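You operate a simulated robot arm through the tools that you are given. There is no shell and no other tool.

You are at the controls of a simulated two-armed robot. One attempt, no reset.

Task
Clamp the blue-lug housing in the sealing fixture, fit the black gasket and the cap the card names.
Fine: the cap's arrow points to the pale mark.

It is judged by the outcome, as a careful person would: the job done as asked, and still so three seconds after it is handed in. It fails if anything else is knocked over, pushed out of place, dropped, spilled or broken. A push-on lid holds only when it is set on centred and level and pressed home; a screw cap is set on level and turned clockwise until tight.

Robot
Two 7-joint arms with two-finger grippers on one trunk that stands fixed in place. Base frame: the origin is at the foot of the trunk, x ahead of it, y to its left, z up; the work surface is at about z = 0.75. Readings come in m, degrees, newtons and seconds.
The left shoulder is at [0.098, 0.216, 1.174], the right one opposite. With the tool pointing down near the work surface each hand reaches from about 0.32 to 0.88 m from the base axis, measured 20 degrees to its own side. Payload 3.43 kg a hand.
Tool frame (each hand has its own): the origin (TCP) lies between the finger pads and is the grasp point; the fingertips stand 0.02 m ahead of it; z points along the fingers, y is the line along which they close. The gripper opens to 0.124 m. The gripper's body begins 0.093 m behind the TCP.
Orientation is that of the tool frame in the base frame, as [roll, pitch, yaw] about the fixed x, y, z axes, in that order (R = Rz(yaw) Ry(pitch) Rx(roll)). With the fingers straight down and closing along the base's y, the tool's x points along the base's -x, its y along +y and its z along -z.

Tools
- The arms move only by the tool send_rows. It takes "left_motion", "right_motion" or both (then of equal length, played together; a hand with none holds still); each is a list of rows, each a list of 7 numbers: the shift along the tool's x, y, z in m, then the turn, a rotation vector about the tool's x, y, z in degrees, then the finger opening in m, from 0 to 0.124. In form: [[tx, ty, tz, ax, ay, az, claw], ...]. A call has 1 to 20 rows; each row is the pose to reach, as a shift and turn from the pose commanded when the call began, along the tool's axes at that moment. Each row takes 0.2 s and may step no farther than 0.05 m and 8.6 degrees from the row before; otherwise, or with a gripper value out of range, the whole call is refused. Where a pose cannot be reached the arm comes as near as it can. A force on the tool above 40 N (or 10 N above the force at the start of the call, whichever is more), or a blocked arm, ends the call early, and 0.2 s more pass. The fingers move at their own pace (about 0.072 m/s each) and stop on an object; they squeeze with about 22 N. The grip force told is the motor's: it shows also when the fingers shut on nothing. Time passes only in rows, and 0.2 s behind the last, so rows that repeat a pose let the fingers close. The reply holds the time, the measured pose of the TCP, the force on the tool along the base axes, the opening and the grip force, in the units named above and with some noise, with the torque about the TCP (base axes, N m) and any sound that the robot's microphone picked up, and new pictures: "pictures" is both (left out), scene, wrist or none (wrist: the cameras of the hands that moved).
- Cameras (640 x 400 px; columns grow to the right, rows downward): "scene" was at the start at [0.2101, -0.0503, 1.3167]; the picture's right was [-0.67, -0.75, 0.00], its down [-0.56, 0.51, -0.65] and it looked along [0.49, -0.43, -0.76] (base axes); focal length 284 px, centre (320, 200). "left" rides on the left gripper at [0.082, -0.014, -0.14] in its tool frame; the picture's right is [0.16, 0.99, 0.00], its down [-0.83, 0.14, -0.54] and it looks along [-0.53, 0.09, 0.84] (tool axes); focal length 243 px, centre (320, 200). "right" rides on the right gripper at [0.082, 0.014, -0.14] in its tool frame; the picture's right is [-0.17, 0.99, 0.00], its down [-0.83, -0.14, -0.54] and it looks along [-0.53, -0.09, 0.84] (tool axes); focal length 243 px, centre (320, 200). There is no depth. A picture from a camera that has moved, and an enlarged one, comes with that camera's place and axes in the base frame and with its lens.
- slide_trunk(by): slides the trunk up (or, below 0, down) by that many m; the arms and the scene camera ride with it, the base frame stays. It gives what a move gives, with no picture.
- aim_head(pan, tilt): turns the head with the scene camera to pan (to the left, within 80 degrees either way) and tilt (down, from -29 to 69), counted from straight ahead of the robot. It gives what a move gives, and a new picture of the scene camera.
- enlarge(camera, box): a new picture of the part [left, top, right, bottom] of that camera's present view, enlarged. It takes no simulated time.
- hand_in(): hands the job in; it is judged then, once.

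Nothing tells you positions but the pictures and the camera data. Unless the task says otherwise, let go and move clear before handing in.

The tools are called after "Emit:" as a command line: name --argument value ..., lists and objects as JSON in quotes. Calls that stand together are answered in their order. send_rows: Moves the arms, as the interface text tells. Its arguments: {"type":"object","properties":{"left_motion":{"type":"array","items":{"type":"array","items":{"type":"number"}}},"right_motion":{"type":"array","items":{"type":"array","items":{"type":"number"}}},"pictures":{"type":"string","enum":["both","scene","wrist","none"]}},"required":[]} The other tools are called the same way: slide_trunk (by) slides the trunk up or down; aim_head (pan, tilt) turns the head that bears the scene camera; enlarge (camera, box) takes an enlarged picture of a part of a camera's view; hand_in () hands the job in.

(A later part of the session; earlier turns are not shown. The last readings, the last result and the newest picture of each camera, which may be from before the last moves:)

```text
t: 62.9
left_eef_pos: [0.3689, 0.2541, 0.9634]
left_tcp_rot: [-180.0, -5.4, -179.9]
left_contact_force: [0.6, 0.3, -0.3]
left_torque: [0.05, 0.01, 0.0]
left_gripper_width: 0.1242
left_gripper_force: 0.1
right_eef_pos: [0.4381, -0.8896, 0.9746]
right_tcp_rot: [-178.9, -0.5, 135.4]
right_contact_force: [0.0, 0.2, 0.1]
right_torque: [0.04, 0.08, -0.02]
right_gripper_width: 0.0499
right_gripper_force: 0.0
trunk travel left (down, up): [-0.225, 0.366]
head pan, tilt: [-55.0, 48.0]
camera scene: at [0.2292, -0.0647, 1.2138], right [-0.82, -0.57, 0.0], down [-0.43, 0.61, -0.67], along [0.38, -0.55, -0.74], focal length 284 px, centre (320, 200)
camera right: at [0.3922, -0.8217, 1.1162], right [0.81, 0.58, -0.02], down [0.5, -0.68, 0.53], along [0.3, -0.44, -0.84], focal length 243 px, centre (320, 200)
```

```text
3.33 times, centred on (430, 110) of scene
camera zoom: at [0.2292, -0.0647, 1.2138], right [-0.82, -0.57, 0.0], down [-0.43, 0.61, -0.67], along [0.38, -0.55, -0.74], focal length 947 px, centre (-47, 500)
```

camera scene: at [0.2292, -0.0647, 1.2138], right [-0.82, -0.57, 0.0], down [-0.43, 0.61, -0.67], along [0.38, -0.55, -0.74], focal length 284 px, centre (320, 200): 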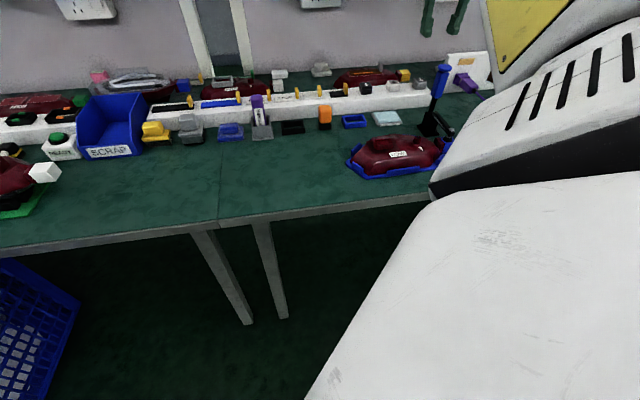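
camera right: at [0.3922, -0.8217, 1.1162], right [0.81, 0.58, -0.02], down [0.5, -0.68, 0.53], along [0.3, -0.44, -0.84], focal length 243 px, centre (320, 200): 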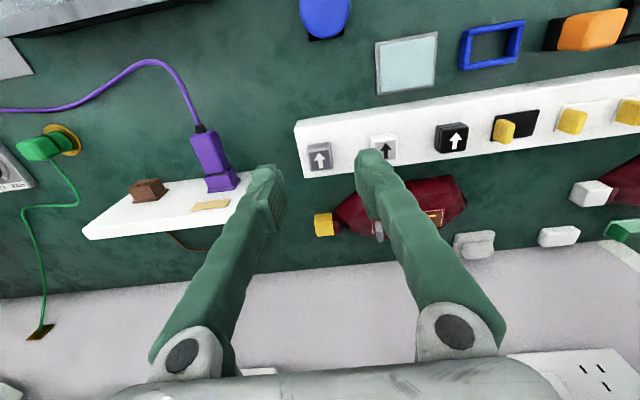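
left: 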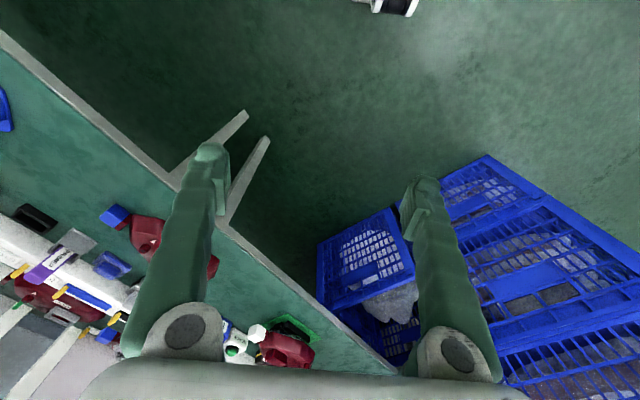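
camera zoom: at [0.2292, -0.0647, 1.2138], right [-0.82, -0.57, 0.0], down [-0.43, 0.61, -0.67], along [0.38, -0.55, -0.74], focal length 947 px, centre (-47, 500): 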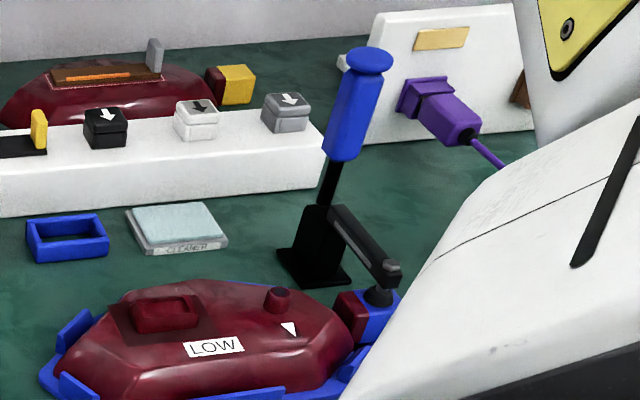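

The clamp holds closed. The grey cap is at the right end of the rail with its arrow facing me. I'll move over it, levelling the hand.

Emit:
send_rows --right_motion '[[-0.02, -0.004, 0.0, -0.5, -0.2, 0, 0.06], [-0.046, -0.0073, 0.03, -1.1, -0.5, 0, 0.06], [-0.046, -0.0073, 0.07, -1.1, -0.5, 0, 0.06], [-0.046, -0.0073, 0.11, -1.1, -0.5, 0, 0.06]]'

Emit:
enlarge --camera "right" --box '[240, 80, 400, 200]'

Emit:
enlarge --camera "scene" --box '[380, 30, 480, 110]'

```text
t: 63.9
left_eef_pos: [0.3677, 0.2552, 0.9636]
left_tcp_rot: [-179.9, -5.3, -180.0]
left_contact_force: [0.0, 0.5, 0.4]
left_torque: [-0.04, -0.02, -0.02]
left_gripper_width: 0.1239
left_gripper_force: 0.0
right_eef_pos: [0.4602, -0.9271, 0.8662]
right_tcp_rot: [179.8, 0.2, 135.2]
right_contact_force: [-0.9, 0.2, -0.3]
right_torque: [0.0, 0.0, -0.01]
right_gripper_width: 0.0598
right_gripper_force: 0.1
trunk travel left (down, up): [-0.225, 0.366]
head pan, tilt: [-55.0, 48.0]
camera scene: at [0.2268, -0.0633, 1.2144], right [-0.82, -0.57, 0.0], down [-0.43, 0.61, -0.67], along [0.38, -0.55, -0.74], focal length 284 px, centre (320, 200)
camera right: at [0.412, -0.8608, 1.0063], right [0.81, 0.58, 0.0], down [0.49, -0.68, 0.54], along [0.32, -0.44, -0.84], focal length 243 px, centre (320, 200)
```

scene: 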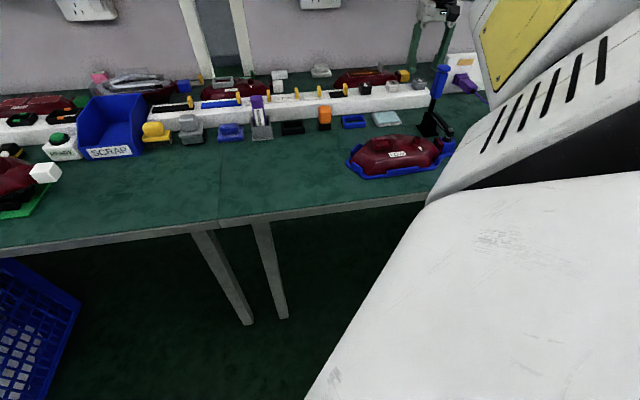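
right: 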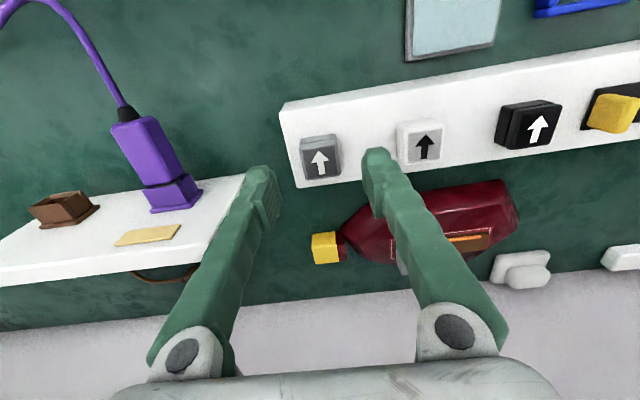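

```text
3.33 times, centred on (320, 140) of right
camera zoom: at [0.412, -0.8608, 1.0063], right [0.81, 0.58, 0.0], down [0.49, -0.68, 0.54], along [0.32, -0.44, -0.84], focal length 809 px, centre (320, 400)
```

zoom: 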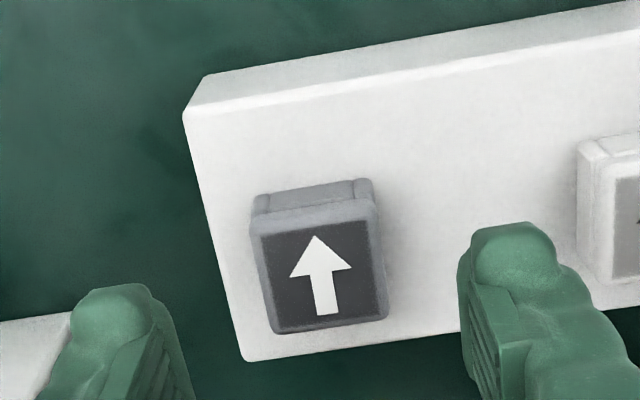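

```text
5.00 times, centred on (430, 70) of scene
camera zoom: at [0.2268, -0.0633, 1.2144], right [-0.82, -0.57, 0.0], down [-0.43, 0.61, -0.67], along [0.38, -0.55, -0.74], focal length 1420 px, centre (-230, 850)
```

zoom: 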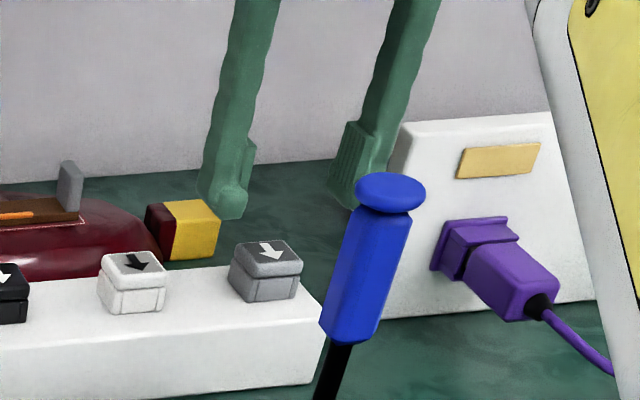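

The cap is centred between the fingers. I'll lower and grip it.

Emit:
send_rows --right_motion '[[0, 0.0005, 0.02, 0, 0, 0, 0.06], [0, 0.0005, 0.04, 0, 0, 0, 0.06], [0, 0.0005, 0.047, 0, 0, 0, 0.06]]' --pictures "none"

Emit:
enlarge --camera "right" --box '[240, 100, 400, 220]'

Emit:
enlarge --camera "scene" --box '[380, 30, 480, 110]'

```text
t: 64.7
left_eef_pos: [0.3669, 0.2543, 0.9638]
left_tcp_rot: [-179.9, -5.3, -179.9]
left_contact_force: [0.9, 0.2, -0.1]
left_torque: [-0.01, 0.03, -0.06]
left_gripper_width: 0.124
left_gripper_force: 0.0
right_eef_pos: [0.4621, -0.9253, 0.8196]
right_tcp_rot: [179.9, 0.0, 135.1]
right_contact_force: [-0.1, 0.8, 0.6]
right_torque: [-0.04, 0.01, 0.0]
right_gripper_width: 0.0601
right_gripper_force: 0.0
trunk travel left (down, up): [-0.225, 0.366]
head pan, tilt: [-55.0, 48.0]
```

```text
3.33 times, centred on (320, 160) of right
camera zoom: at [0.4134, -0.859, 0.96], right [0.81, 0.58, 0.0], down [0.49, -0.68, 0.54], along [0.32, -0.44, -0.84], focal length 809 px, centre (320, 333)
```

zoom: 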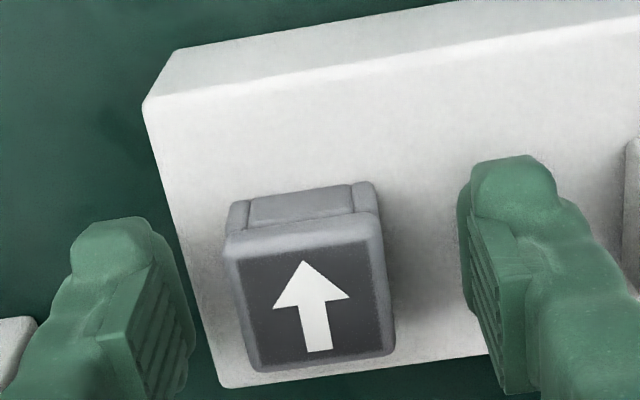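

```text
5.00 times, centred on (430, 70) of scene
camera zoom: at [0.2271, -0.0633, 1.2144], right [-0.82, -0.57, 0.0], down [-0.43, 0.61, -0.67], along [0.38, -0.55, -0.74], focal length 1420 px, centre (-230, 850)
```

zoom: 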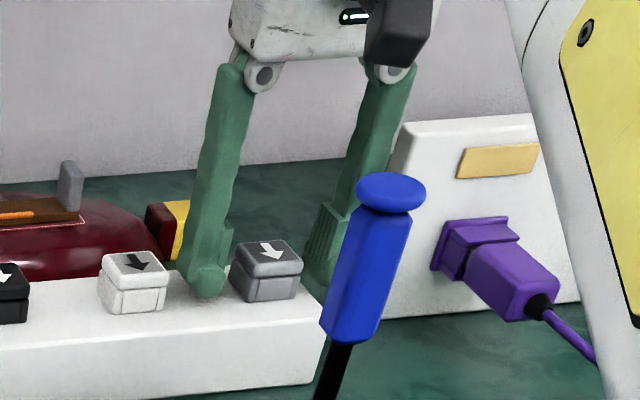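

Emit:
send_rows --right_motion '[[-0.001, -0.001, 0, 0, 0, 0, 0.04], [-0.001, -0.001, 0, 0, 0, 0, 0.03], [-0.001, -0.001, 0, 0, 0, 0, 0.02], [-0.001, -0.001, 0, 0, 0, 0, 0.02], [-0.001, -0.001, -0.01, 0, 0, 0, 0.02], [-0.001, -0.001, -0.03, 0, 0, 0, 0.02], [-0.001, -0.001, -0.06, 0, 0, 0, 0.02], [-0.001, -0.001, -0.1, 0, 0, 0, 0.02]]'

Emit:
enlarge --camera "right" --box '[240, 100, 400, 220]'

Emit:
enlarge --camera "scene" --box '[380, 0, 480, 80]'

```text
t: 66.5
left_eef_pos: [0.3671, 0.2561, 0.963]
left_tcp_rot: [-179.9, -5.3, -180.0]
left_contact_force: [-0.7, -0.5, 0.5]
left_torque: [-0.01, -0.06, 0.0]
left_gripper_width: 0.1239
left_gripper_force: 0.0
right_eef_pos: [0.4615, -0.9264, 0.9228]
right_tcp_rot: [179.7, 0.2, 135.2]
right_contact_force: [-0.4, 0.1, 0.4]
right_torque: [0.01, -0.03, 0.03]
right_gripper_width: 0.0305
right_gripper_force: 22.0
trunk travel left (down, up): [-0.225, 0.366]
head pan, tilt: [-55.0, 48.0]
camera scene: at [0.2267, -0.0623, 1.2145], right [-0.82, -0.57, 0.0], down [-0.43, 0.61, -0.67], along [0.38, -0.55, -0.74], focal length 284 px, centre (320, 200)
camera right: at [0.4126, -0.8593, 1.0618], right [0.81, 0.58, 0.0], down [0.49, -0.68, 0.54], along [0.32, -0.44, -0.84], focal length 243 px, centre (320, 200)
```

scene: 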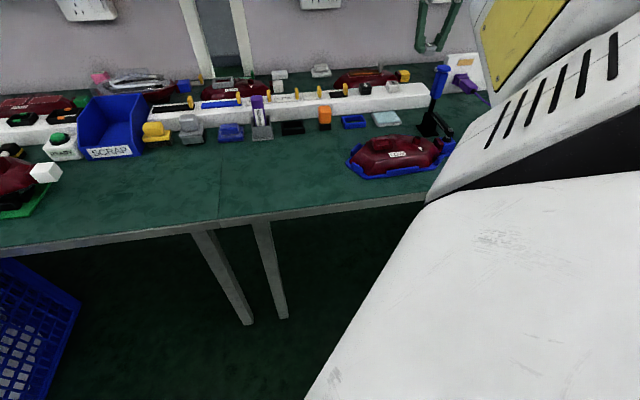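
right: 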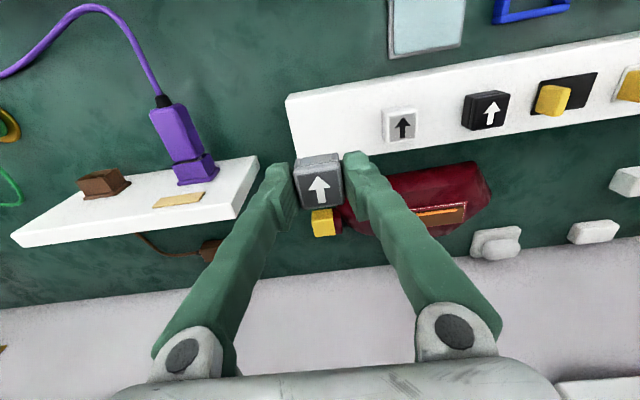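

```text
3.33 times, centred on (320, 160) of right
camera zoom: at [0.4126, -0.8593, 1.0618], right [0.81, 0.58, 0.0], down [0.49, -0.68, 0.54], along [0.32, -0.44, -0.84], focal length 809 px, centre (320, 333)
```

zoom: 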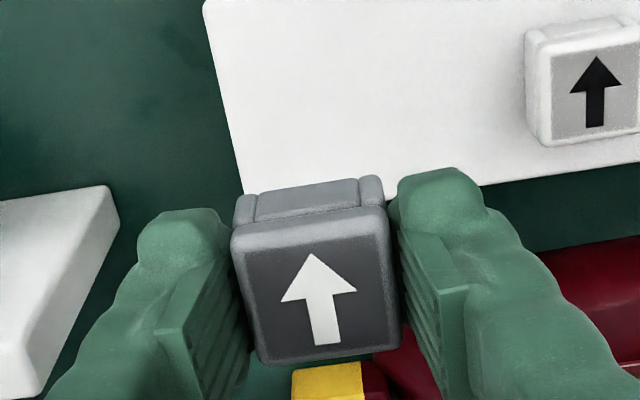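

```text
5.00 times, centred on (430, 40) of scene
camera zoom: at [0.2267, -0.0623, 1.2145], right [-0.82, -0.57, 0.0], down [-0.43, 0.61, -0.67], along [0.38, -0.55, -0.74], focal length 1420 px, centre (-230, 1000)
```

zoom: 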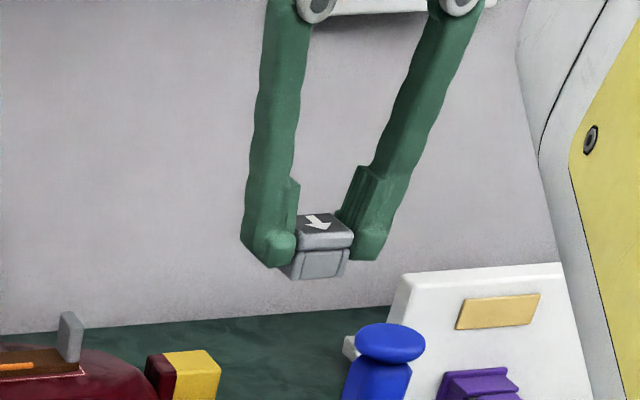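

The grey cap is held squarely (30.5 mm) with its arrow toward me. I'll carry it around the clamp handle to hover above the post.

Emit:
send_rows --right_motion '[[0, 0.03, -0.03, 0, 0, 0, 0.02], [0, 0.07, -0.035, 0, 0, 0.5, 0.02], [0.02, 0.105, -0.035, 0, 0, 1, 0.02], [0.06, 0.111, -0.035, 0, 0, 1.5, 0.02], [0.105, 0.111, -0.035, 0, 0, 2, 0.02], [0.15, 0.111, -0.035, 0, 0, 2, 0.02], [0.195, 0.111, -0.02, 0, 0, 2, 0.02], [0.235, 0.111, 0, 0, 0, 2, 0.02], [0.251, 0.111, 0.03, 0, 0, 2, 0.02], [0.251, 0.111, 0.04, 0, 0, 2, 0.02]]'

Emit:
enlarge --camera "scene" --box '[350, 60, 480, 180]'

Emit:
enlarge --camera "right" --box '[220, 80, 420, 240]'

```text
t: 68.7
left_eef_pos: [0.3676, 0.2555, 0.963]
left_tcp_rot: [-179.9, -5.3, -179.9]
left_contact_force: [0.9, 0.4, 0.5]
left_torque: [-0.04, -0.02, 0.01]
left_gripper_width: 0.1238
left_gripper_force: 0.0
right_eef_pos: [0.3607, -0.6712, 0.8793]
right_tcp_rot: [179.8, 0.2, 133.2]
right_contact_force: [0.2, -0.1, 0.2]
right_torque: [-0.02, -0.01, 0.02]
right_gripper_width: 0.0304
right_gripper_force: 21.7
trunk travel left (down, up): [-0.225, 0.366]
head pan, tilt: [-55.0, 48.0]
camera scene: at [0.2269, -0.0627, 1.2145], right [-0.82, -0.57, 0.0], down [-0.43, 0.61, -0.67], along [0.38, -0.55, -0.74], focal length 284 px, centre (320, 200)
camera right: at [0.3141, -0.6028, 1.0192], right [0.83, 0.55, 0.0], down [0.46, -0.7, 0.54], along [0.3, -0.45, -0.84], focal length 243 px, centre (320, 200)
```

scene: 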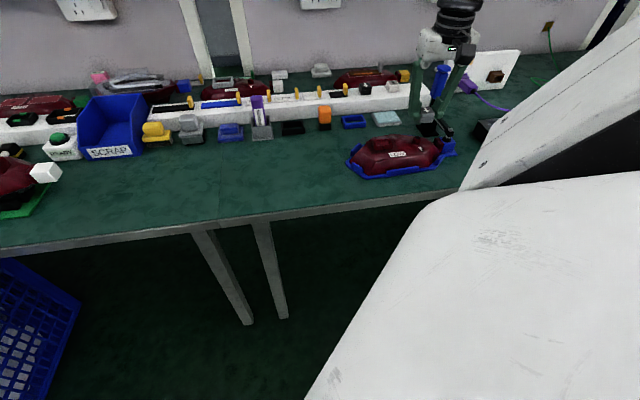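
right: 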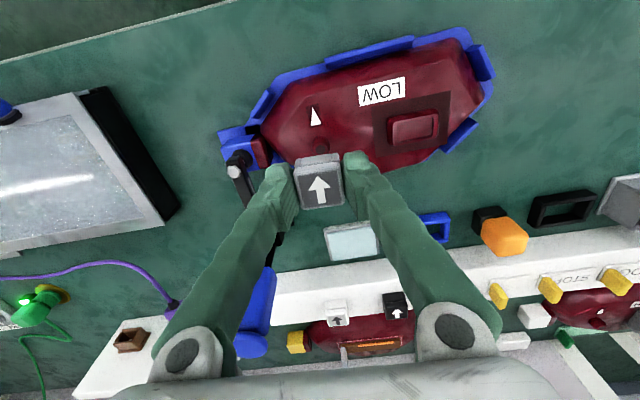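

```text
3.33 times, centred on (415, 120) of scene
camera zoom: at [0.2269, -0.0627, 1.2145], right [-0.82, -0.57, 0.0], down [-0.43, 0.61, -0.67], along [0.38, -0.55, -0.74], focal length 947 px, centre (3, 467)
```

zoom: 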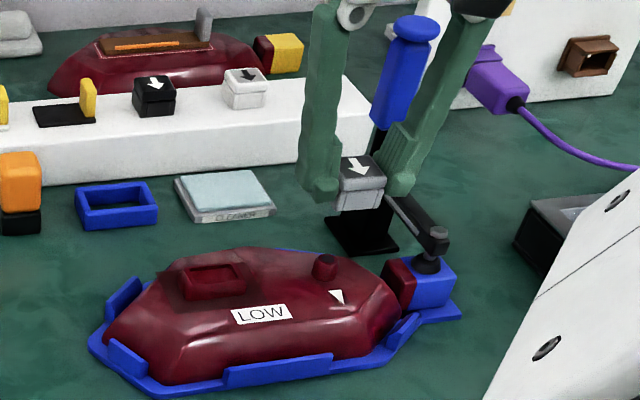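

```text
2.50 times, centred on (320, 160) of right
camera zoom: at [0.3141, -0.6028, 1.0192], right [0.83, 0.55, 0.0], down [0.46, -0.7, 0.54], along [0.3, -0.45, -0.84], focal length 606 px, centre (320, 300)
```

zoom: 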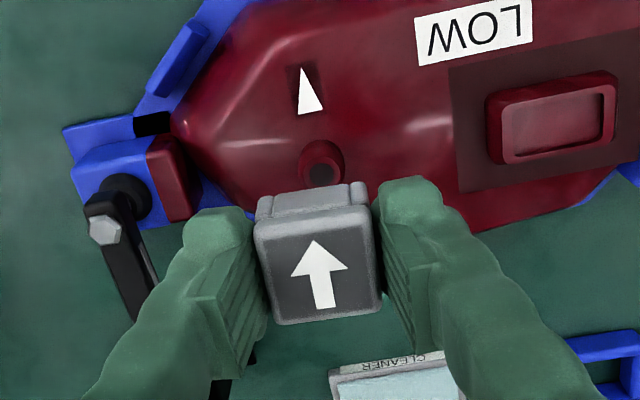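

The cap is almost exactly over the post. I'll lower to just above it and re-check alignment.

Emit:
send_rows --right_motion '[[0.0, 0.0008, 0.015, 0, 0, 0, 0.02], [0.0, 0.0008, 0.03, 0, 0, 0, 0.02], [0.0, 0.0008, 0.036, 0, 0, 0, 0.02], [0.0, 0.0008, 0.036, 0, 0, 0, 0.02]]' --pictures "none"

Emit:
enlarge --camera "scene" --box '[395, 90, 455, 150]'

Emit:
enlarge --camera "right" --box '[240, 80, 400, 200]'

```text
t: 69.7
left_eef_pos: [0.3676, 0.2545, 0.9634]
left_tcp_rot: [-180.0, -5.3, -179.9]
left_contact_force: [-0.4, -0.7, -0.8]
left_torque: [-0.02, 0.0, -0.02]
left_gripper_width: 0.1237
left_gripper_force: 0.0
right_eef_pos: [0.3619, -0.6709, 0.8433]
right_tcp_rot: [179.8, 0.0, 133.3]
right_contact_force: [-0.3, -0.5, 0.2]
right_torque: [0.01, 0.0, 0.0]
right_gripper_width: 0.0303
right_gripper_force: 22.0
trunk travel left (down, up): [-0.225, 0.366]
head pan, tilt: [-55.0, 48.0]
```

```text
6.67 times, centred on (425, 120) of scene
camera zoom: at [0.227, -0.063, 1.2144], right [-0.82, -0.57, 0.0], down [-0.43, 0.61, -0.67], along [0.38, -0.55, -0.74], focal length 1894 px, centre (-380, 733)
```

zoom: 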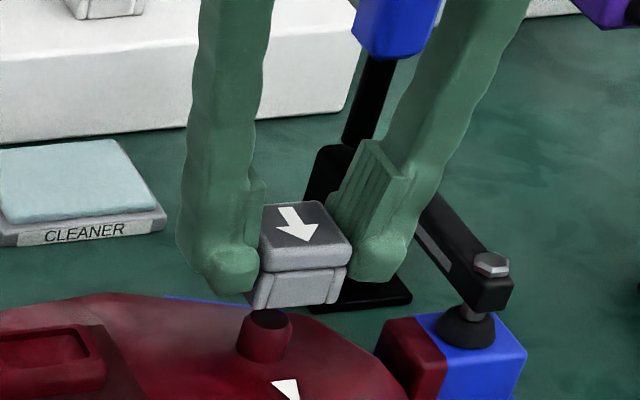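

```text
3.33 times, centred on (320, 140) of right
camera zoom: at [0.3157, -0.6025, 0.9836], right [0.83, 0.55, 0.0], down [0.46, -0.7, 0.54], along [0.3, -0.45, -0.84], focal length 809 px, centre (320, 400)
```

zoom: 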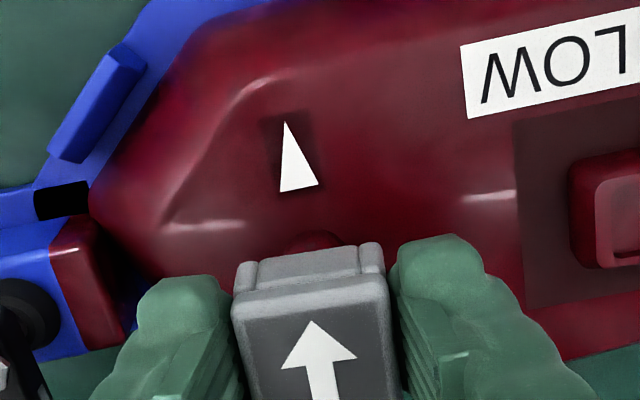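

Emit:
enlarge --camera "right" --box '[290, 120, 350, 165]'

Emit:
enlarge --camera "scene" --box '[412, 115, 442, 145]'

```text
8.89 times, centred on (320, 142) of right
camera zoom: at [0.3157, -0.6025, 0.9836], right [0.83, 0.55, 0.0], down [0.46, -0.7, 0.54], along [0.3, -0.45, -0.84], focal length 2157 px, centre (320, 711)
```

zoom: 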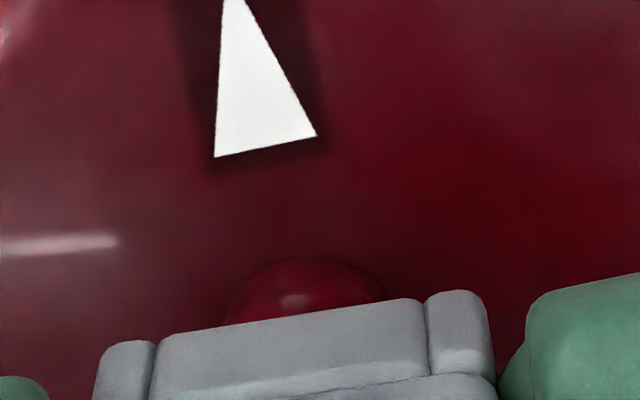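

```text
13.33 times, centred on (427, 130) of scene
camera zoom: at [0.227, -0.063, 1.2144], right [-0.82, -0.57, 0.0], down [-0.43, 0.61, -0.67], along [0.38, -0.55, -0.74], focal length 3788 px, centre (-1107, 1133)
```

zoom: 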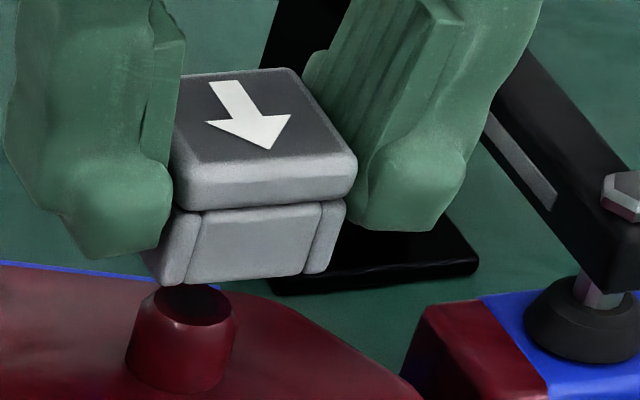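

Alignment is within about 1 mm. Pressing the cap down onto the post in small steps.

Emit:
send_rows --right_motion '[[0, 0.0006, 0.004, 0, 0, 0, 0.02], [0, 0.0006, 0.008, 0, 0, 0, 0.02], [0, 0.0006, 0.011, 0, 0, 0, 0.02], [0, 0.0006, 0.014, 0, 0, 0, 0.02], [0, 0.0006, 0.016, 0, 0, 0, 0.02]]' --pictures "none"

Emit:
enlarge --camera "scene" --box '[405, 110, 445, 150]'

```text
t: 70.9
left_eef_pos: [0.3668, 0.2554, 0.9646]
left_tcp_rot: [-180.0, -5.3, -179.9]
left_contact_force: [-0.5, 0.2, 0.2]
left_torque: [0.02, 0.0, 0.0]
left_gripper_width: 0.1239
left_gripper_force: 0.2
right_eef_pos: [0.3633, -0.6714, 0.8287]
right_tcp_rot: [179.7, 0.1, 133.2]
right_contact_force: [0.4, -0.5, -0.4]
right_torque: [0.01, -0.01, 0.01]
right_gripper_width: 0.0303
right_gripper_force: 22.2
trunk travel left (down, up): [-0.225, 0.366]
head pan, tilt: [-55.0, 48.0]
```

```text
10.00 times, centred on (425, 130) of scene
camera zoom: at [0.2271, -0.0631, 1.2144], right [-0.82, -0.57, 0.0], down [-0.43, 0.61, -0.67], along [0.38, -0.55, -0.74], focal length 2841 px, centre (-730, 900)
```

zoom: 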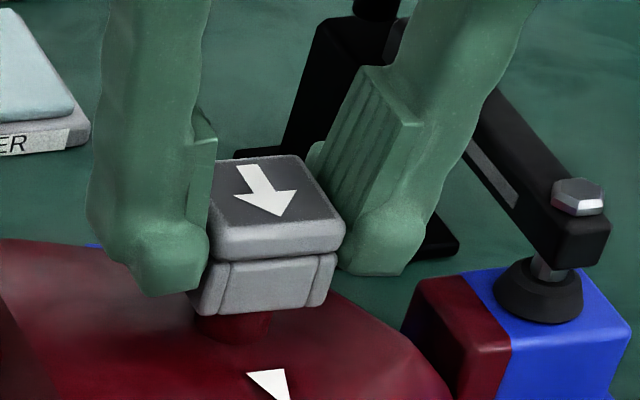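

Emit:
send_rows --right_motion '[[0, 0, 0.003, 0, 0, 0, 0.02], [0, 0, 0.006, 0, 0, 0, 0.02], [0, 0, 0.009, 0, 0, 0, 0.02], [0, 0, 0.012, 0, 0, 0, 0.02], [0, 0, 0.015, 0, 0, 0, 0.02], [0, 0, 0.018, 0, 0, 0, 0.02]]' --pictures "none"

Emit:
enlarge --camera "scene" --box '[405, 110, 445, 150]'

```text
t: 72.3
left_eef_pos: [0.3669, 0.2565, 0.9631]
left_tcp_rot: [-179.9, -5.3, -179.9]
left_contact_force: [-0.1, -0.3, 0.5]
left_torque: [-0.02, -0.01, -0.01]
left_gripper_width: 0.1241
left_gripper_force: 0.1
right_eef_pos: [0.363, -0.6711, 0.8125]
right_tcp_rot: [179.9, 0.4, 133.2]
right_contact_force: [0.8, -4.2, 17.7]
right_torque: [-0.15, -0.05, -0.01]
right_gripper_width: 0.0301
right_gripper_force: 22.0
trunk travel left (down, up): [-0.225, 0.366]
head pan, tilt: [-55.0, 48.0]
```

```text
10.00 times, centred on (425, 130) of scene
camera zoom: at [0.2262, -0.0617, 1.2147], right [-0.82, -0.57, 0.0], down [-0.43, 0.61, -0.67], along [0.38, -0.55, -0.74], focal length 2841 px, centre (-730, 900)
```

zoom: 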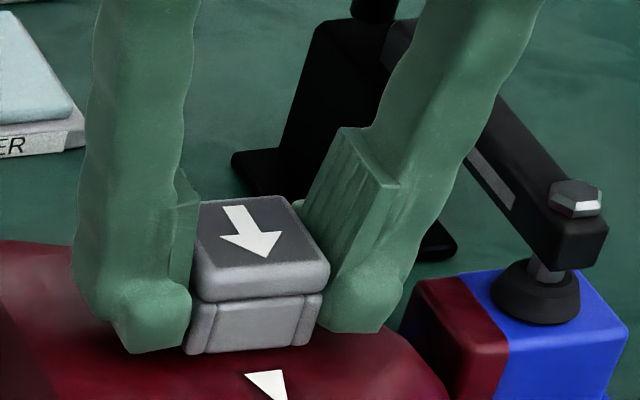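

Resistance has begun, and the cap has swallowed the post. I'll release, rise, and press it home from above with closed fingertips.

Emit:
send_rows --right_motion '[[0, 0, -0.002, 0, 0, 0, 0.03], [0, 0, -0.003, 0, 0, 0, 0.045], [0, 0, -0.003, 0, 0, 0, 0.055], [0, 0, -0.03, 0, 0, 0, 0.055], [0, 0, -0.06, 0, 0, 0, 0.05], [0, 0, -0.07, 0, 0, 0, 0.0], [0, 0, -0.07, 0, 0, 0, 0.0], [0, 0, -0.07, 0, 0, 0, 0.0]]'

Emit:
enlarge --camera "scene" --box '[385, 100, 465, 180]'

Emit:
enlarge --camera "right" --box '[240, 80, 400, 200]'

```text
t: 74.1
left_eef_pos: [0.3677, 0.2546, 0.9638]
left_tcp_rot: [-179.9, -5.3, -179.9]
left_contact_force: [-0.4, -0.5, 0.3]
left_torque: [-0.01, 0.02, -0.02]
left_gripper_width: 0.1242
left_gripper_force: 0.1
right_eef_pos: [0.3625, -0.6719, 0.8803]
right_tcp_rot: [179.7, 0.1, 133.1]
right_contact_force: [0.2, -0.7, 0.1]
right_torque: [0.04, -0.02, 0.03]
right_gripper_width: 0.0
right_gripper_force: 21.8
trunk travel left (down, up): [-0.225, 0.366]
head pan, tilt: [-55.0, 48.0]
camera scene: at [0.227, -0.063, 1.2144], right [-0.82, -0.57, 0.0], down [-0.43, 0.61, -0.67], along [0.38, -0.55, -0.74], focal length 284 px, centre (320, 200)
camera right: at [0.3162, -0.6038, 1.0198], right [0.83, 0.55, 0.0], down [0.46, -0.7, 0.54], along [0.3, -0.45, -0.84], focal length 243 px, centre (320, 200)
```

scene: 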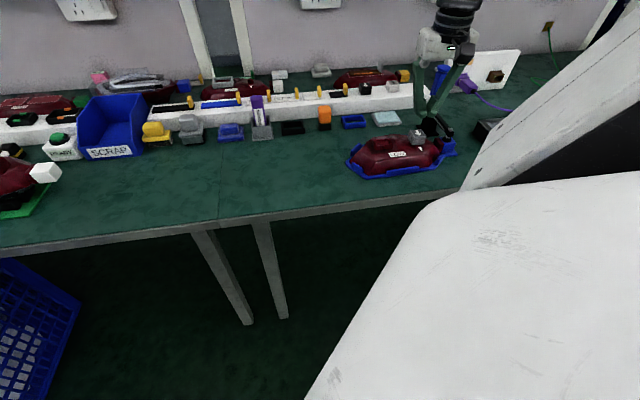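
right: 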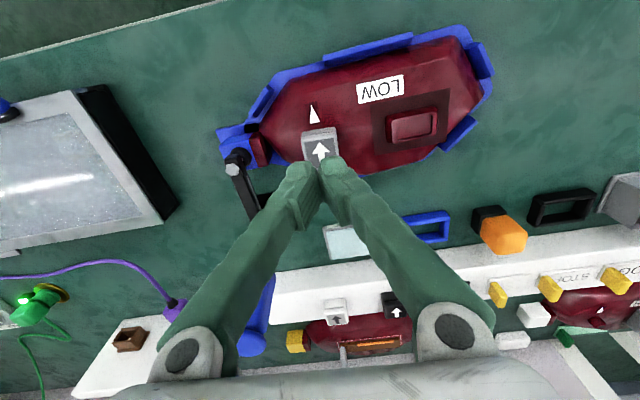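

```text
5.00 times, centred on (425, 140) of scene
camera zoom: at [0.227, -0.063, 1.2144], right [-0.82, -0.57, 0.0], down [-0.43, 0.61, -0.67], along [0.38, -0.55, -0.74], focal length 1420 px, centre (-205, 500)
```

zoom: 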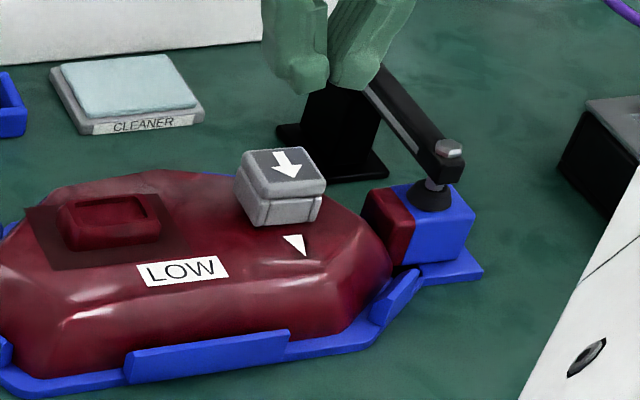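

```text
3.33 times, centred on (320, 140) of right
camera zoom: at [0.3162, -0.6038, 1.0198], right [0.83, 0.55, 0.0], down [0.46, -0.7, 0.54], along [0.3, -0.45, -0.84], focal length 809 px, centre (320, 400)
```

zoom: 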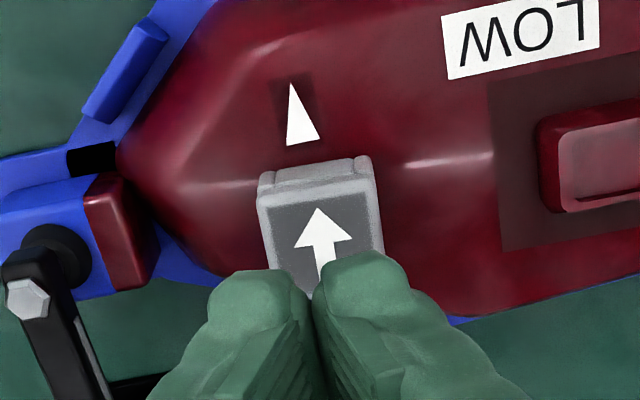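

The cap sits level with its arrow at the mark. Pressing down on its centre now.

Emit:
send_rows --right_motion '[[0, 0, 0.02, 0, 0, 0, 0], [0, 0, 0.04, 0, 0, 0, 0], [0, 0, 0.048, 0, 0, 0, 0], [0, 0, 0.051, 0, 0, 0, 0], [0, 0, 0.054, 0, 0, 0, 0], [0, 0, 0.057, 0, 0, 0, 0], [0, 0, 0.06, 0, 0, 0, 0], [0, 0, 0.063, 0, 0, 0, 0], [0, 0, 0.066, 0, 0, 0, 0]]' --pictures "none"

Emit:
enlarge --camera "scene" --box '[385, 100, 465, 180]'

```text
t: 75.5
left_eef_pos: [0.3662, 0.2568, 0.9627]
left_tcp_rot: [-179.8, -5.2, -180.0]
left_contact_force: [1.1, -0.3, 0.4]
left_torque: [0.03, 0.0, 0.02]
left_gripper_width: 0.1238
left_gripper_force: 0.0
right_eef_pos: [0.3628, -0.6718, 0.8301]
right_tcp_rot: [179.8, 0.8, 133.0]
right_contact_force: [-7.5, 6.3, 22.6]
right_torque: [0.2, 0.18, -0.02]
right_gripper_width: 0.0063
right_gripper_force: 21.9
trunk travel left (down, up): [-0.225, 0.366]
head pan, tilt: [-55.0, 48.0]
stopped in row 7 (right hand): the force on the tool passed its limit at 44 N (the readings are from after the stop); the commanded pose is now the measured one
```

```text
5.00 times, centred on (425, 140) of scene
camera zoom: at [0.2257, -0.0609, 1.2149], right [-0.82, -0.57, 0.0], down [-0.43, 0.61, -0.67], along [0.38, -0.55, -0.74], focal length 1420 px, centre (-205, 500)
```

zoom: 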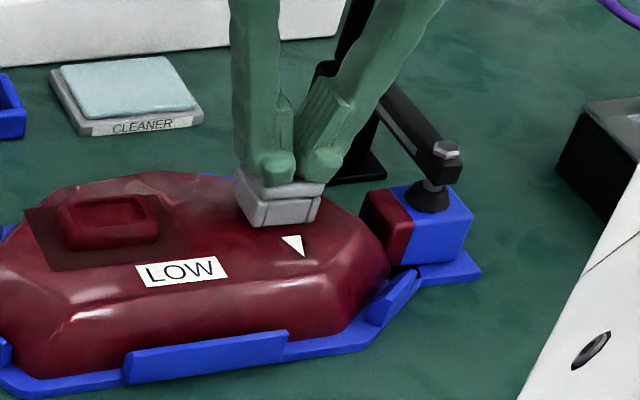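

Emit:
send_rows --right_motion '[[0, 0, -0.02, 0, 0, 0, 0], [0.0, 0, -0.06, 0, 0, 0, 0], [-0.03, 0.02, -0.1, 0, 0, 0, 0.0]]' --pictures "none"

Emit:
enlarge --camera "scene" --box '[405, 115, 445, 155]'

Emit:
enlarge --camera "right" --box '[240, 80, 400, 200]'

```text
refused: row 3 steps farther than a row can; nothing moved
```

```text
10.00 times, centred on (425, 135) of scene
camera zoom: at [0.2257, -0.0609, 1.2149], right [-0.82, -0.57, 0.0], down [-0.43, 0.61, -0.67], along [0.38, -0.55, -0.74], focal length 2841 px, centre (-730, 850)
```

zoom: 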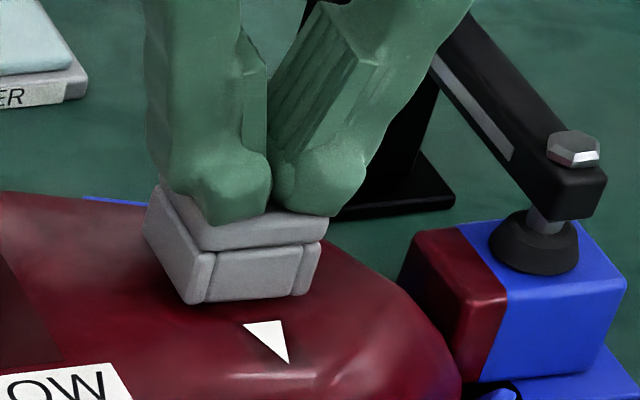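

```text
3.33 times, centred on (320, 140) of right
camera zoom: at [0.3162, -0.6021, 0.9694], right [0.83, 0.55, 0.01], down [0.46, -0.7, 0.55], along [0.31, -0.46, -0.83], focal length 809 px, centre (320, 400)
```

zoom: 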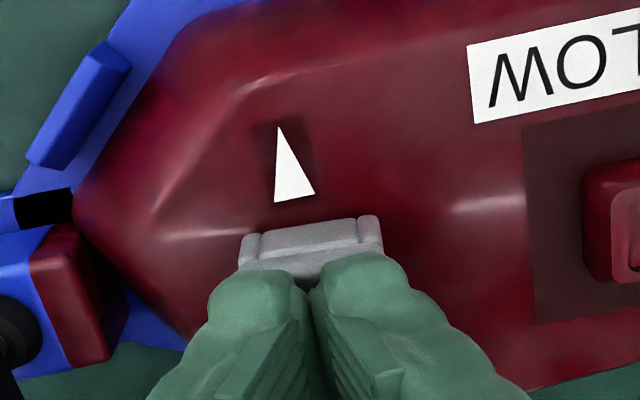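

The cap's bottom edge now meets the hull with no gap. I'll hold the press a moment longer, then lift off to inspect.

Emit:
send_rows --right_motion '[[0, 0, 0.001, 0, 0, 0, 0], [0, 0, 0.002, 0, 0, 0, 0], [0, 0, 0.002, 0, 0, 0, 0], [0, 0, 0.002, 0, 0, 0, 0]]' --pictures "none"

Emit:
send_rows --right_motion '[[0, 0, -0.02, 0, 0, 0, 0], [0.0, 0, -0.06, 0, 0, 0, 0], [0, 0, -0.1, 0, 0, 0, 0], [-0.04, 0, -0.1, 0, 0, 0, 0]]' --pictures "none"

Emit:
enlarge --camera "scene" --box '[405, 115, 445, 155]'

Emit:
enlarge --camera "right" --box '[220, 40, 420, 200]'

```text
t: 76.1
left_eef_pos: [0.3666, 0.257, 0.9633]
left_tcp_rot: [-179.8, -5.3, 180.0]
left_contact_force: [0.8, -0.1, -0.3]
left_torque: [0.02, -0.03, 0.0]
left_gripper_width: 0.1242
left_gripper_force: 0.1
right_eef_pos: [0.3646, -0.6727, 0.8313]
right_tcp_rot: [179.8, 1.1, 133.0]
right_contact_force: [-6.6, 5.0, 23.5]
right_torque: [0.2, 0.22, 0.0]
right_gripper_width: 0.0061
right_gripper_force: 21.3
trunk travel left (down, up): [-0.225, 0.366]
head pan, tilt: [-55.0, 48.0]
stopped in row 3 (right hand): the force on the tool passed its limit at 41 N (the readings are from after the stop); the commanded pose is now the measured one
```

```text
t: 77.1
left_eef_pos: [0.3692, 0.2535, 0.9619]
left_tcp_rot: [-179.9, -5.5, -179.9]
left_contact_force: [0.1, 0.3, 0.5]
left_torque: [0.02, 0.0, 0.03]
left_gripper_width: 0.1238
left_gripper_force: 0.1
right_eef_pos: [0.3929, -0.7042, 0.9256]
right_tcp_rot: [179.9, 0.7, 133.0]
right_contact_force: [0.5, -0.1, -0.6]
right_torque: [0.03, 0.02, -0.01]
right_gripper_width: 0.0002
right_gripper_force: 22.4
trunk travel left (down, up): [-0.225, 0.366]
head pan, tilt: [-55.0, 48.0]
```

```text
10.00 times, centred on (425, 135) of scene
camera zoom: at [0.2288, -0.0643, 1.2139], right [-0.82, -0.57, 0.0], down [-0.43, 0.61, -0.67], along [0.38, -0.55, -0.74], focal length 2841 px, centre (-730, 850)
```

zoom: 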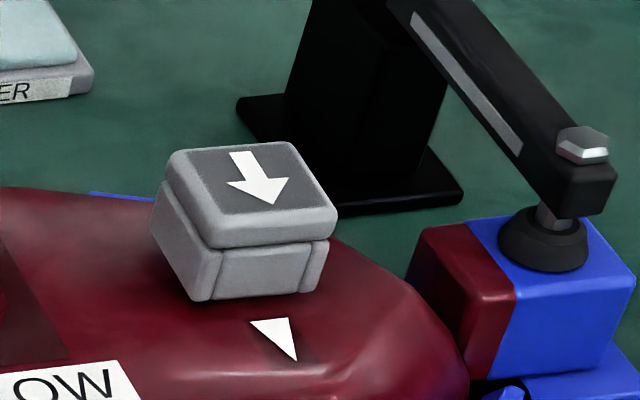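

```text
2.50 times, centred on (320, 120) of right
camera zoom: at [0.3453, -0.6348, 1.0636], right [0.83, 0.55, 0.0], down [0.46, -0.7, 0.55], along [0.31, -0.46, -0.84], focal length 606 px, centre (320, 400)
```

zoom: 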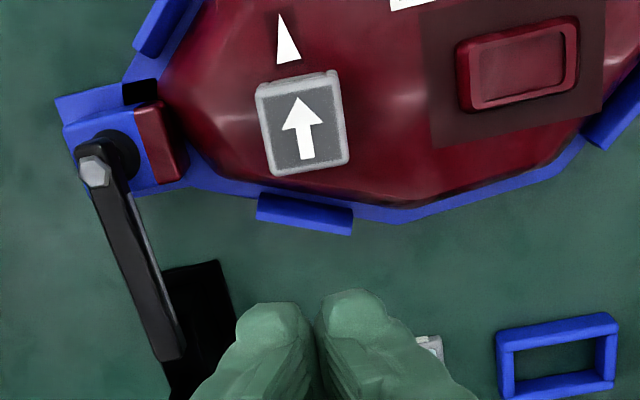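

The cap is seated level with its arrow pointing at the pale mark. Now the black gasket: it lies on the bench left of the orange block. I'll turn the hand to close along its short side and look at it.

Emit:
send_rows --right_motion '[[-0.0, 0.01, -0.02, 0, 0, -7.6, 0.03], [-0.01, 0.03, -0.04, 0, 0, -15.2, 0.05], [-0.02, 0.05, -0.045, 0, 0, -22.8, 0.07], [-0.03, 0.07, -0.045, 0, 0, -30.4, 0.07], [-0.04, 0.095, -0.045, 0, 0, -38, 0.07], [-0.05, 0.12, -0.045, 0, 0, -45.6, 0.07], [-0.06, 0.145, -0.045, 0, 0, -53.2, 0.07], [-0.07, 0.17, -0.045, 0, 0, -60.8, 0.07], [-0.08, 0.195, -0.045, 0, 0, -68.4, 0.07], [-0.09, 0.22, -0.045, 0, 0, -76, 0.07], [-0.1, 0.235, -0.03, 0, 0, -84, 0.07], [-0.101, 0.2437, -0.01, 0, 0, -92, 0.07]]'

Emit:
enlarge --camera "right" --box '[240, 80, 400, 200]'

Emit:
enlarge --camera "scene" --box '[260, 80, 360, 160]'

```text
t: 79.7
left_eef_pos: [0.3674, 0.2548, 0.964]
left_tcp_rot: [-179.9, -5.2, -179.8]
left_contact_force: [-0.1, 0.5, 0.1]
left_torque: [-0.02, 0.0, -0.02]
left_gripper_width: 0.124
left_gripper_force: 0.0
right_eef_pos: [0.6389, -0.6095, 0.9408]
right_tcp_rot: [-179.2, 0.1, -135.0]
right_contact_force: [0.1, -0.4, -0.5]
right_torque: [0.02, 0.04, -0.02]
right_gripper_width: 0.0703
right_gripper_force: 0.0
trunk travel left (down, up): [-0.225, 0.366]
head pan, tilt: [-55.0, 48.0]
camera scene: at [0.2273, -0.0632, 1.2144], right [-0.82, -0.57, 0.0], down [-0.43, 0.61, -0.67], along [0.38, -0.55, -0.74], focal length 284 px, centre (320, 200)
camera right: at [0.5694, -0.6562, 1.0797], right [-0.58, 0.81, -0.01], down [0.68, 0.49, 0.54], along [0.45, 0.31, -0.84], focal length 243 px, centre (320, 200)
```

scene: 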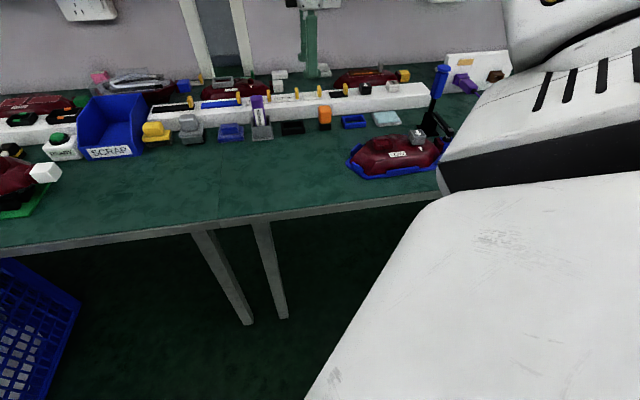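
right: 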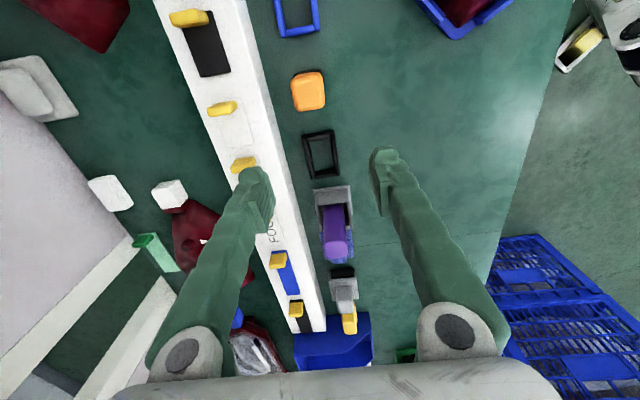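

```text
3.33 times, centred on (320, 140) of right
camera zoom: at [0.5694, -0.6562, 1.0797], right [-0.58, 0.81, -0.01], down [0.68, 0.49, 0.54], along [0.45, 0.31, -0.84], focal length 809 px, centre (320, 400)
```

zoom: 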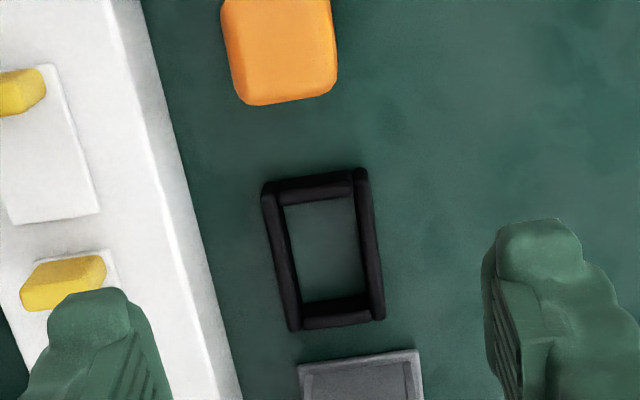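

```text
5.00 times, centred on (310, 120) of scene
camera zoom: at [0.2273, -0.0632, 1.2144], right [-0.82, -0.57, 0.0], down [-0.43, 0.61, -0.67], along [0.38, -0.55, -0.74], focal length 1420 px, centre (370, 600)
```

zoom: 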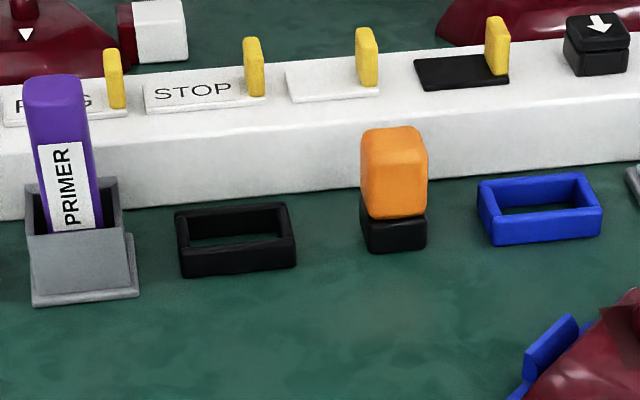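

The black gasket is a rectangular frame about 45 × 68 mm. I'll move over it and level the hand.

Emit:
send_rows --right_motion '[[-0.012, -0.002, 0.02, -0.3, 0, 0, 0.07], [-0.025, -0.004, 0.05, -0.8, 0, 0, 0.07], [-0.038, -0.0045, 0.08, -0.8, 0, 0, 0.07], [-0.044, -0.005, 0.1, -0.8, 0, 0, 0.07], [-0.044, -0.005, 0.1, -0.8, 0, 0, 0.07]]'

Emit:
enlarge --camera "right" --box '[240, 80, 400, 200]'

Emit:
enlarge --camera "scene" --box '[260, 80, 360, 160]'

```text
t: 80.9
left_eef_pos: [0.3677, 0.2545, 0.9634]
left_tcp_rot: [-179.9, -5.2, -179.9]
left_contact_force: [-0.1, 0.2, 0.9]
left_torque: [-0.02, -0.02, -0.01]
left_gripper_width: 0.1241
left_gripper_force: 0.1
right_eef_pos: [0.6747, -0.585, 0.8425]
right_tcp_rot: [-179.8, 0.2, -134.9]
right_contact_force: [0.8, 0.1, 0.1]
right_torque: [0.01, 0.0, -0.04]
right_gripper_width: 0.0702
right_gripper_force: 0.1
trunk travel left (down, up): [-0.225, 0.366]
head pan, tilt: [-55.0, 48.0]
camera scene: at [0.2268, -0.0628, 1.2145], right [-0.82, -0.57, 0.0], down [-0.43, 0.61, -0.67], along [0.38, -0.55, -0.74], focal length 284 px, centre (320, 200)
camera right: at [0.6068, -0.6332, 0.9819], right [-0.58, 0.81, 0.0], down [0.68, 0.49, 0.54], along [0.44, 0.31, -0.84], focal length 243 px, centre (320, 200)
```

scene: 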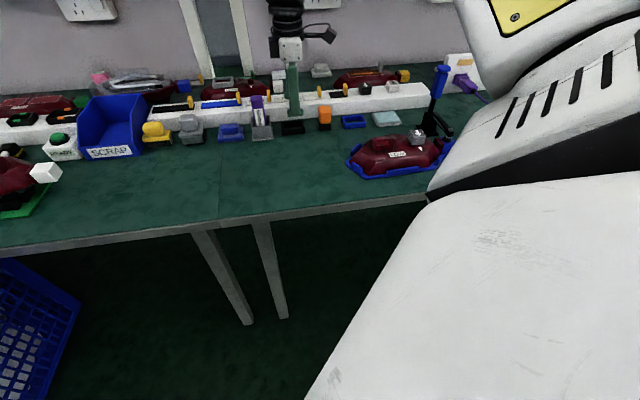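
right: 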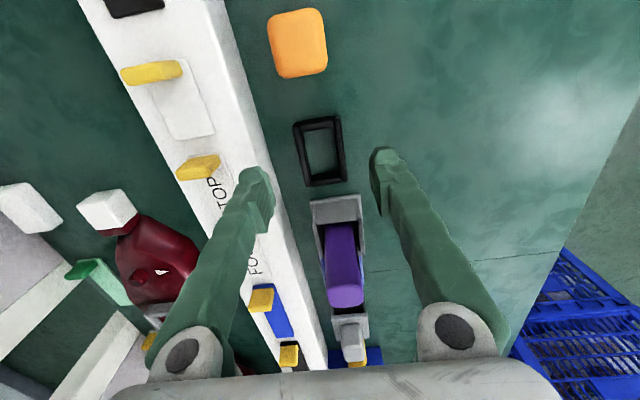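

```text
3.33 times, centred on (320, 140) of right
camera zoom: at [0.6068, -0.6332, 0.9819], right [-0.58, 0.81, 0.0], down [0.68, 0.49, 0.54], along [0.44, 0.31, -0.84], focal length 809 px, centre (320, 400)
```

zoom: 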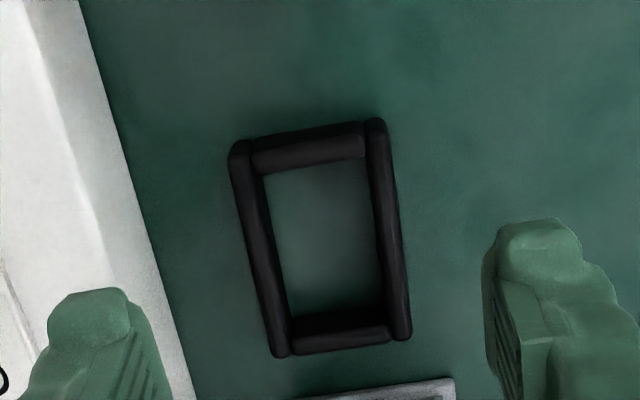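

```text
5.00 times, centred on (310, 120) of scene
camera zoom: at [0.2268, -0.0628, 1.2145], right [-0.82, -0.57, 0.0], down [-0.43, 0.61, -0.67], along [0.38, -0.55, -0.74], focal length 1420 px, centre (370, 600)
```

zoom: 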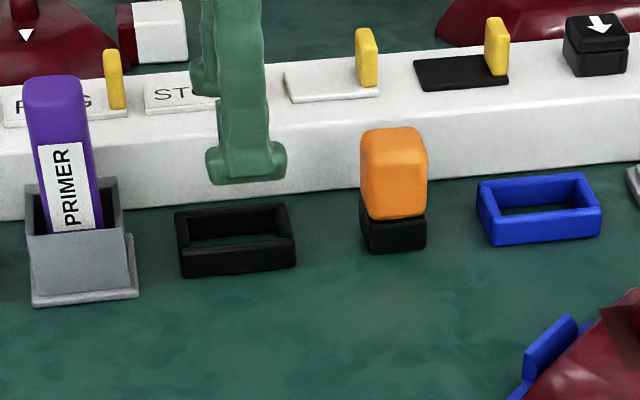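

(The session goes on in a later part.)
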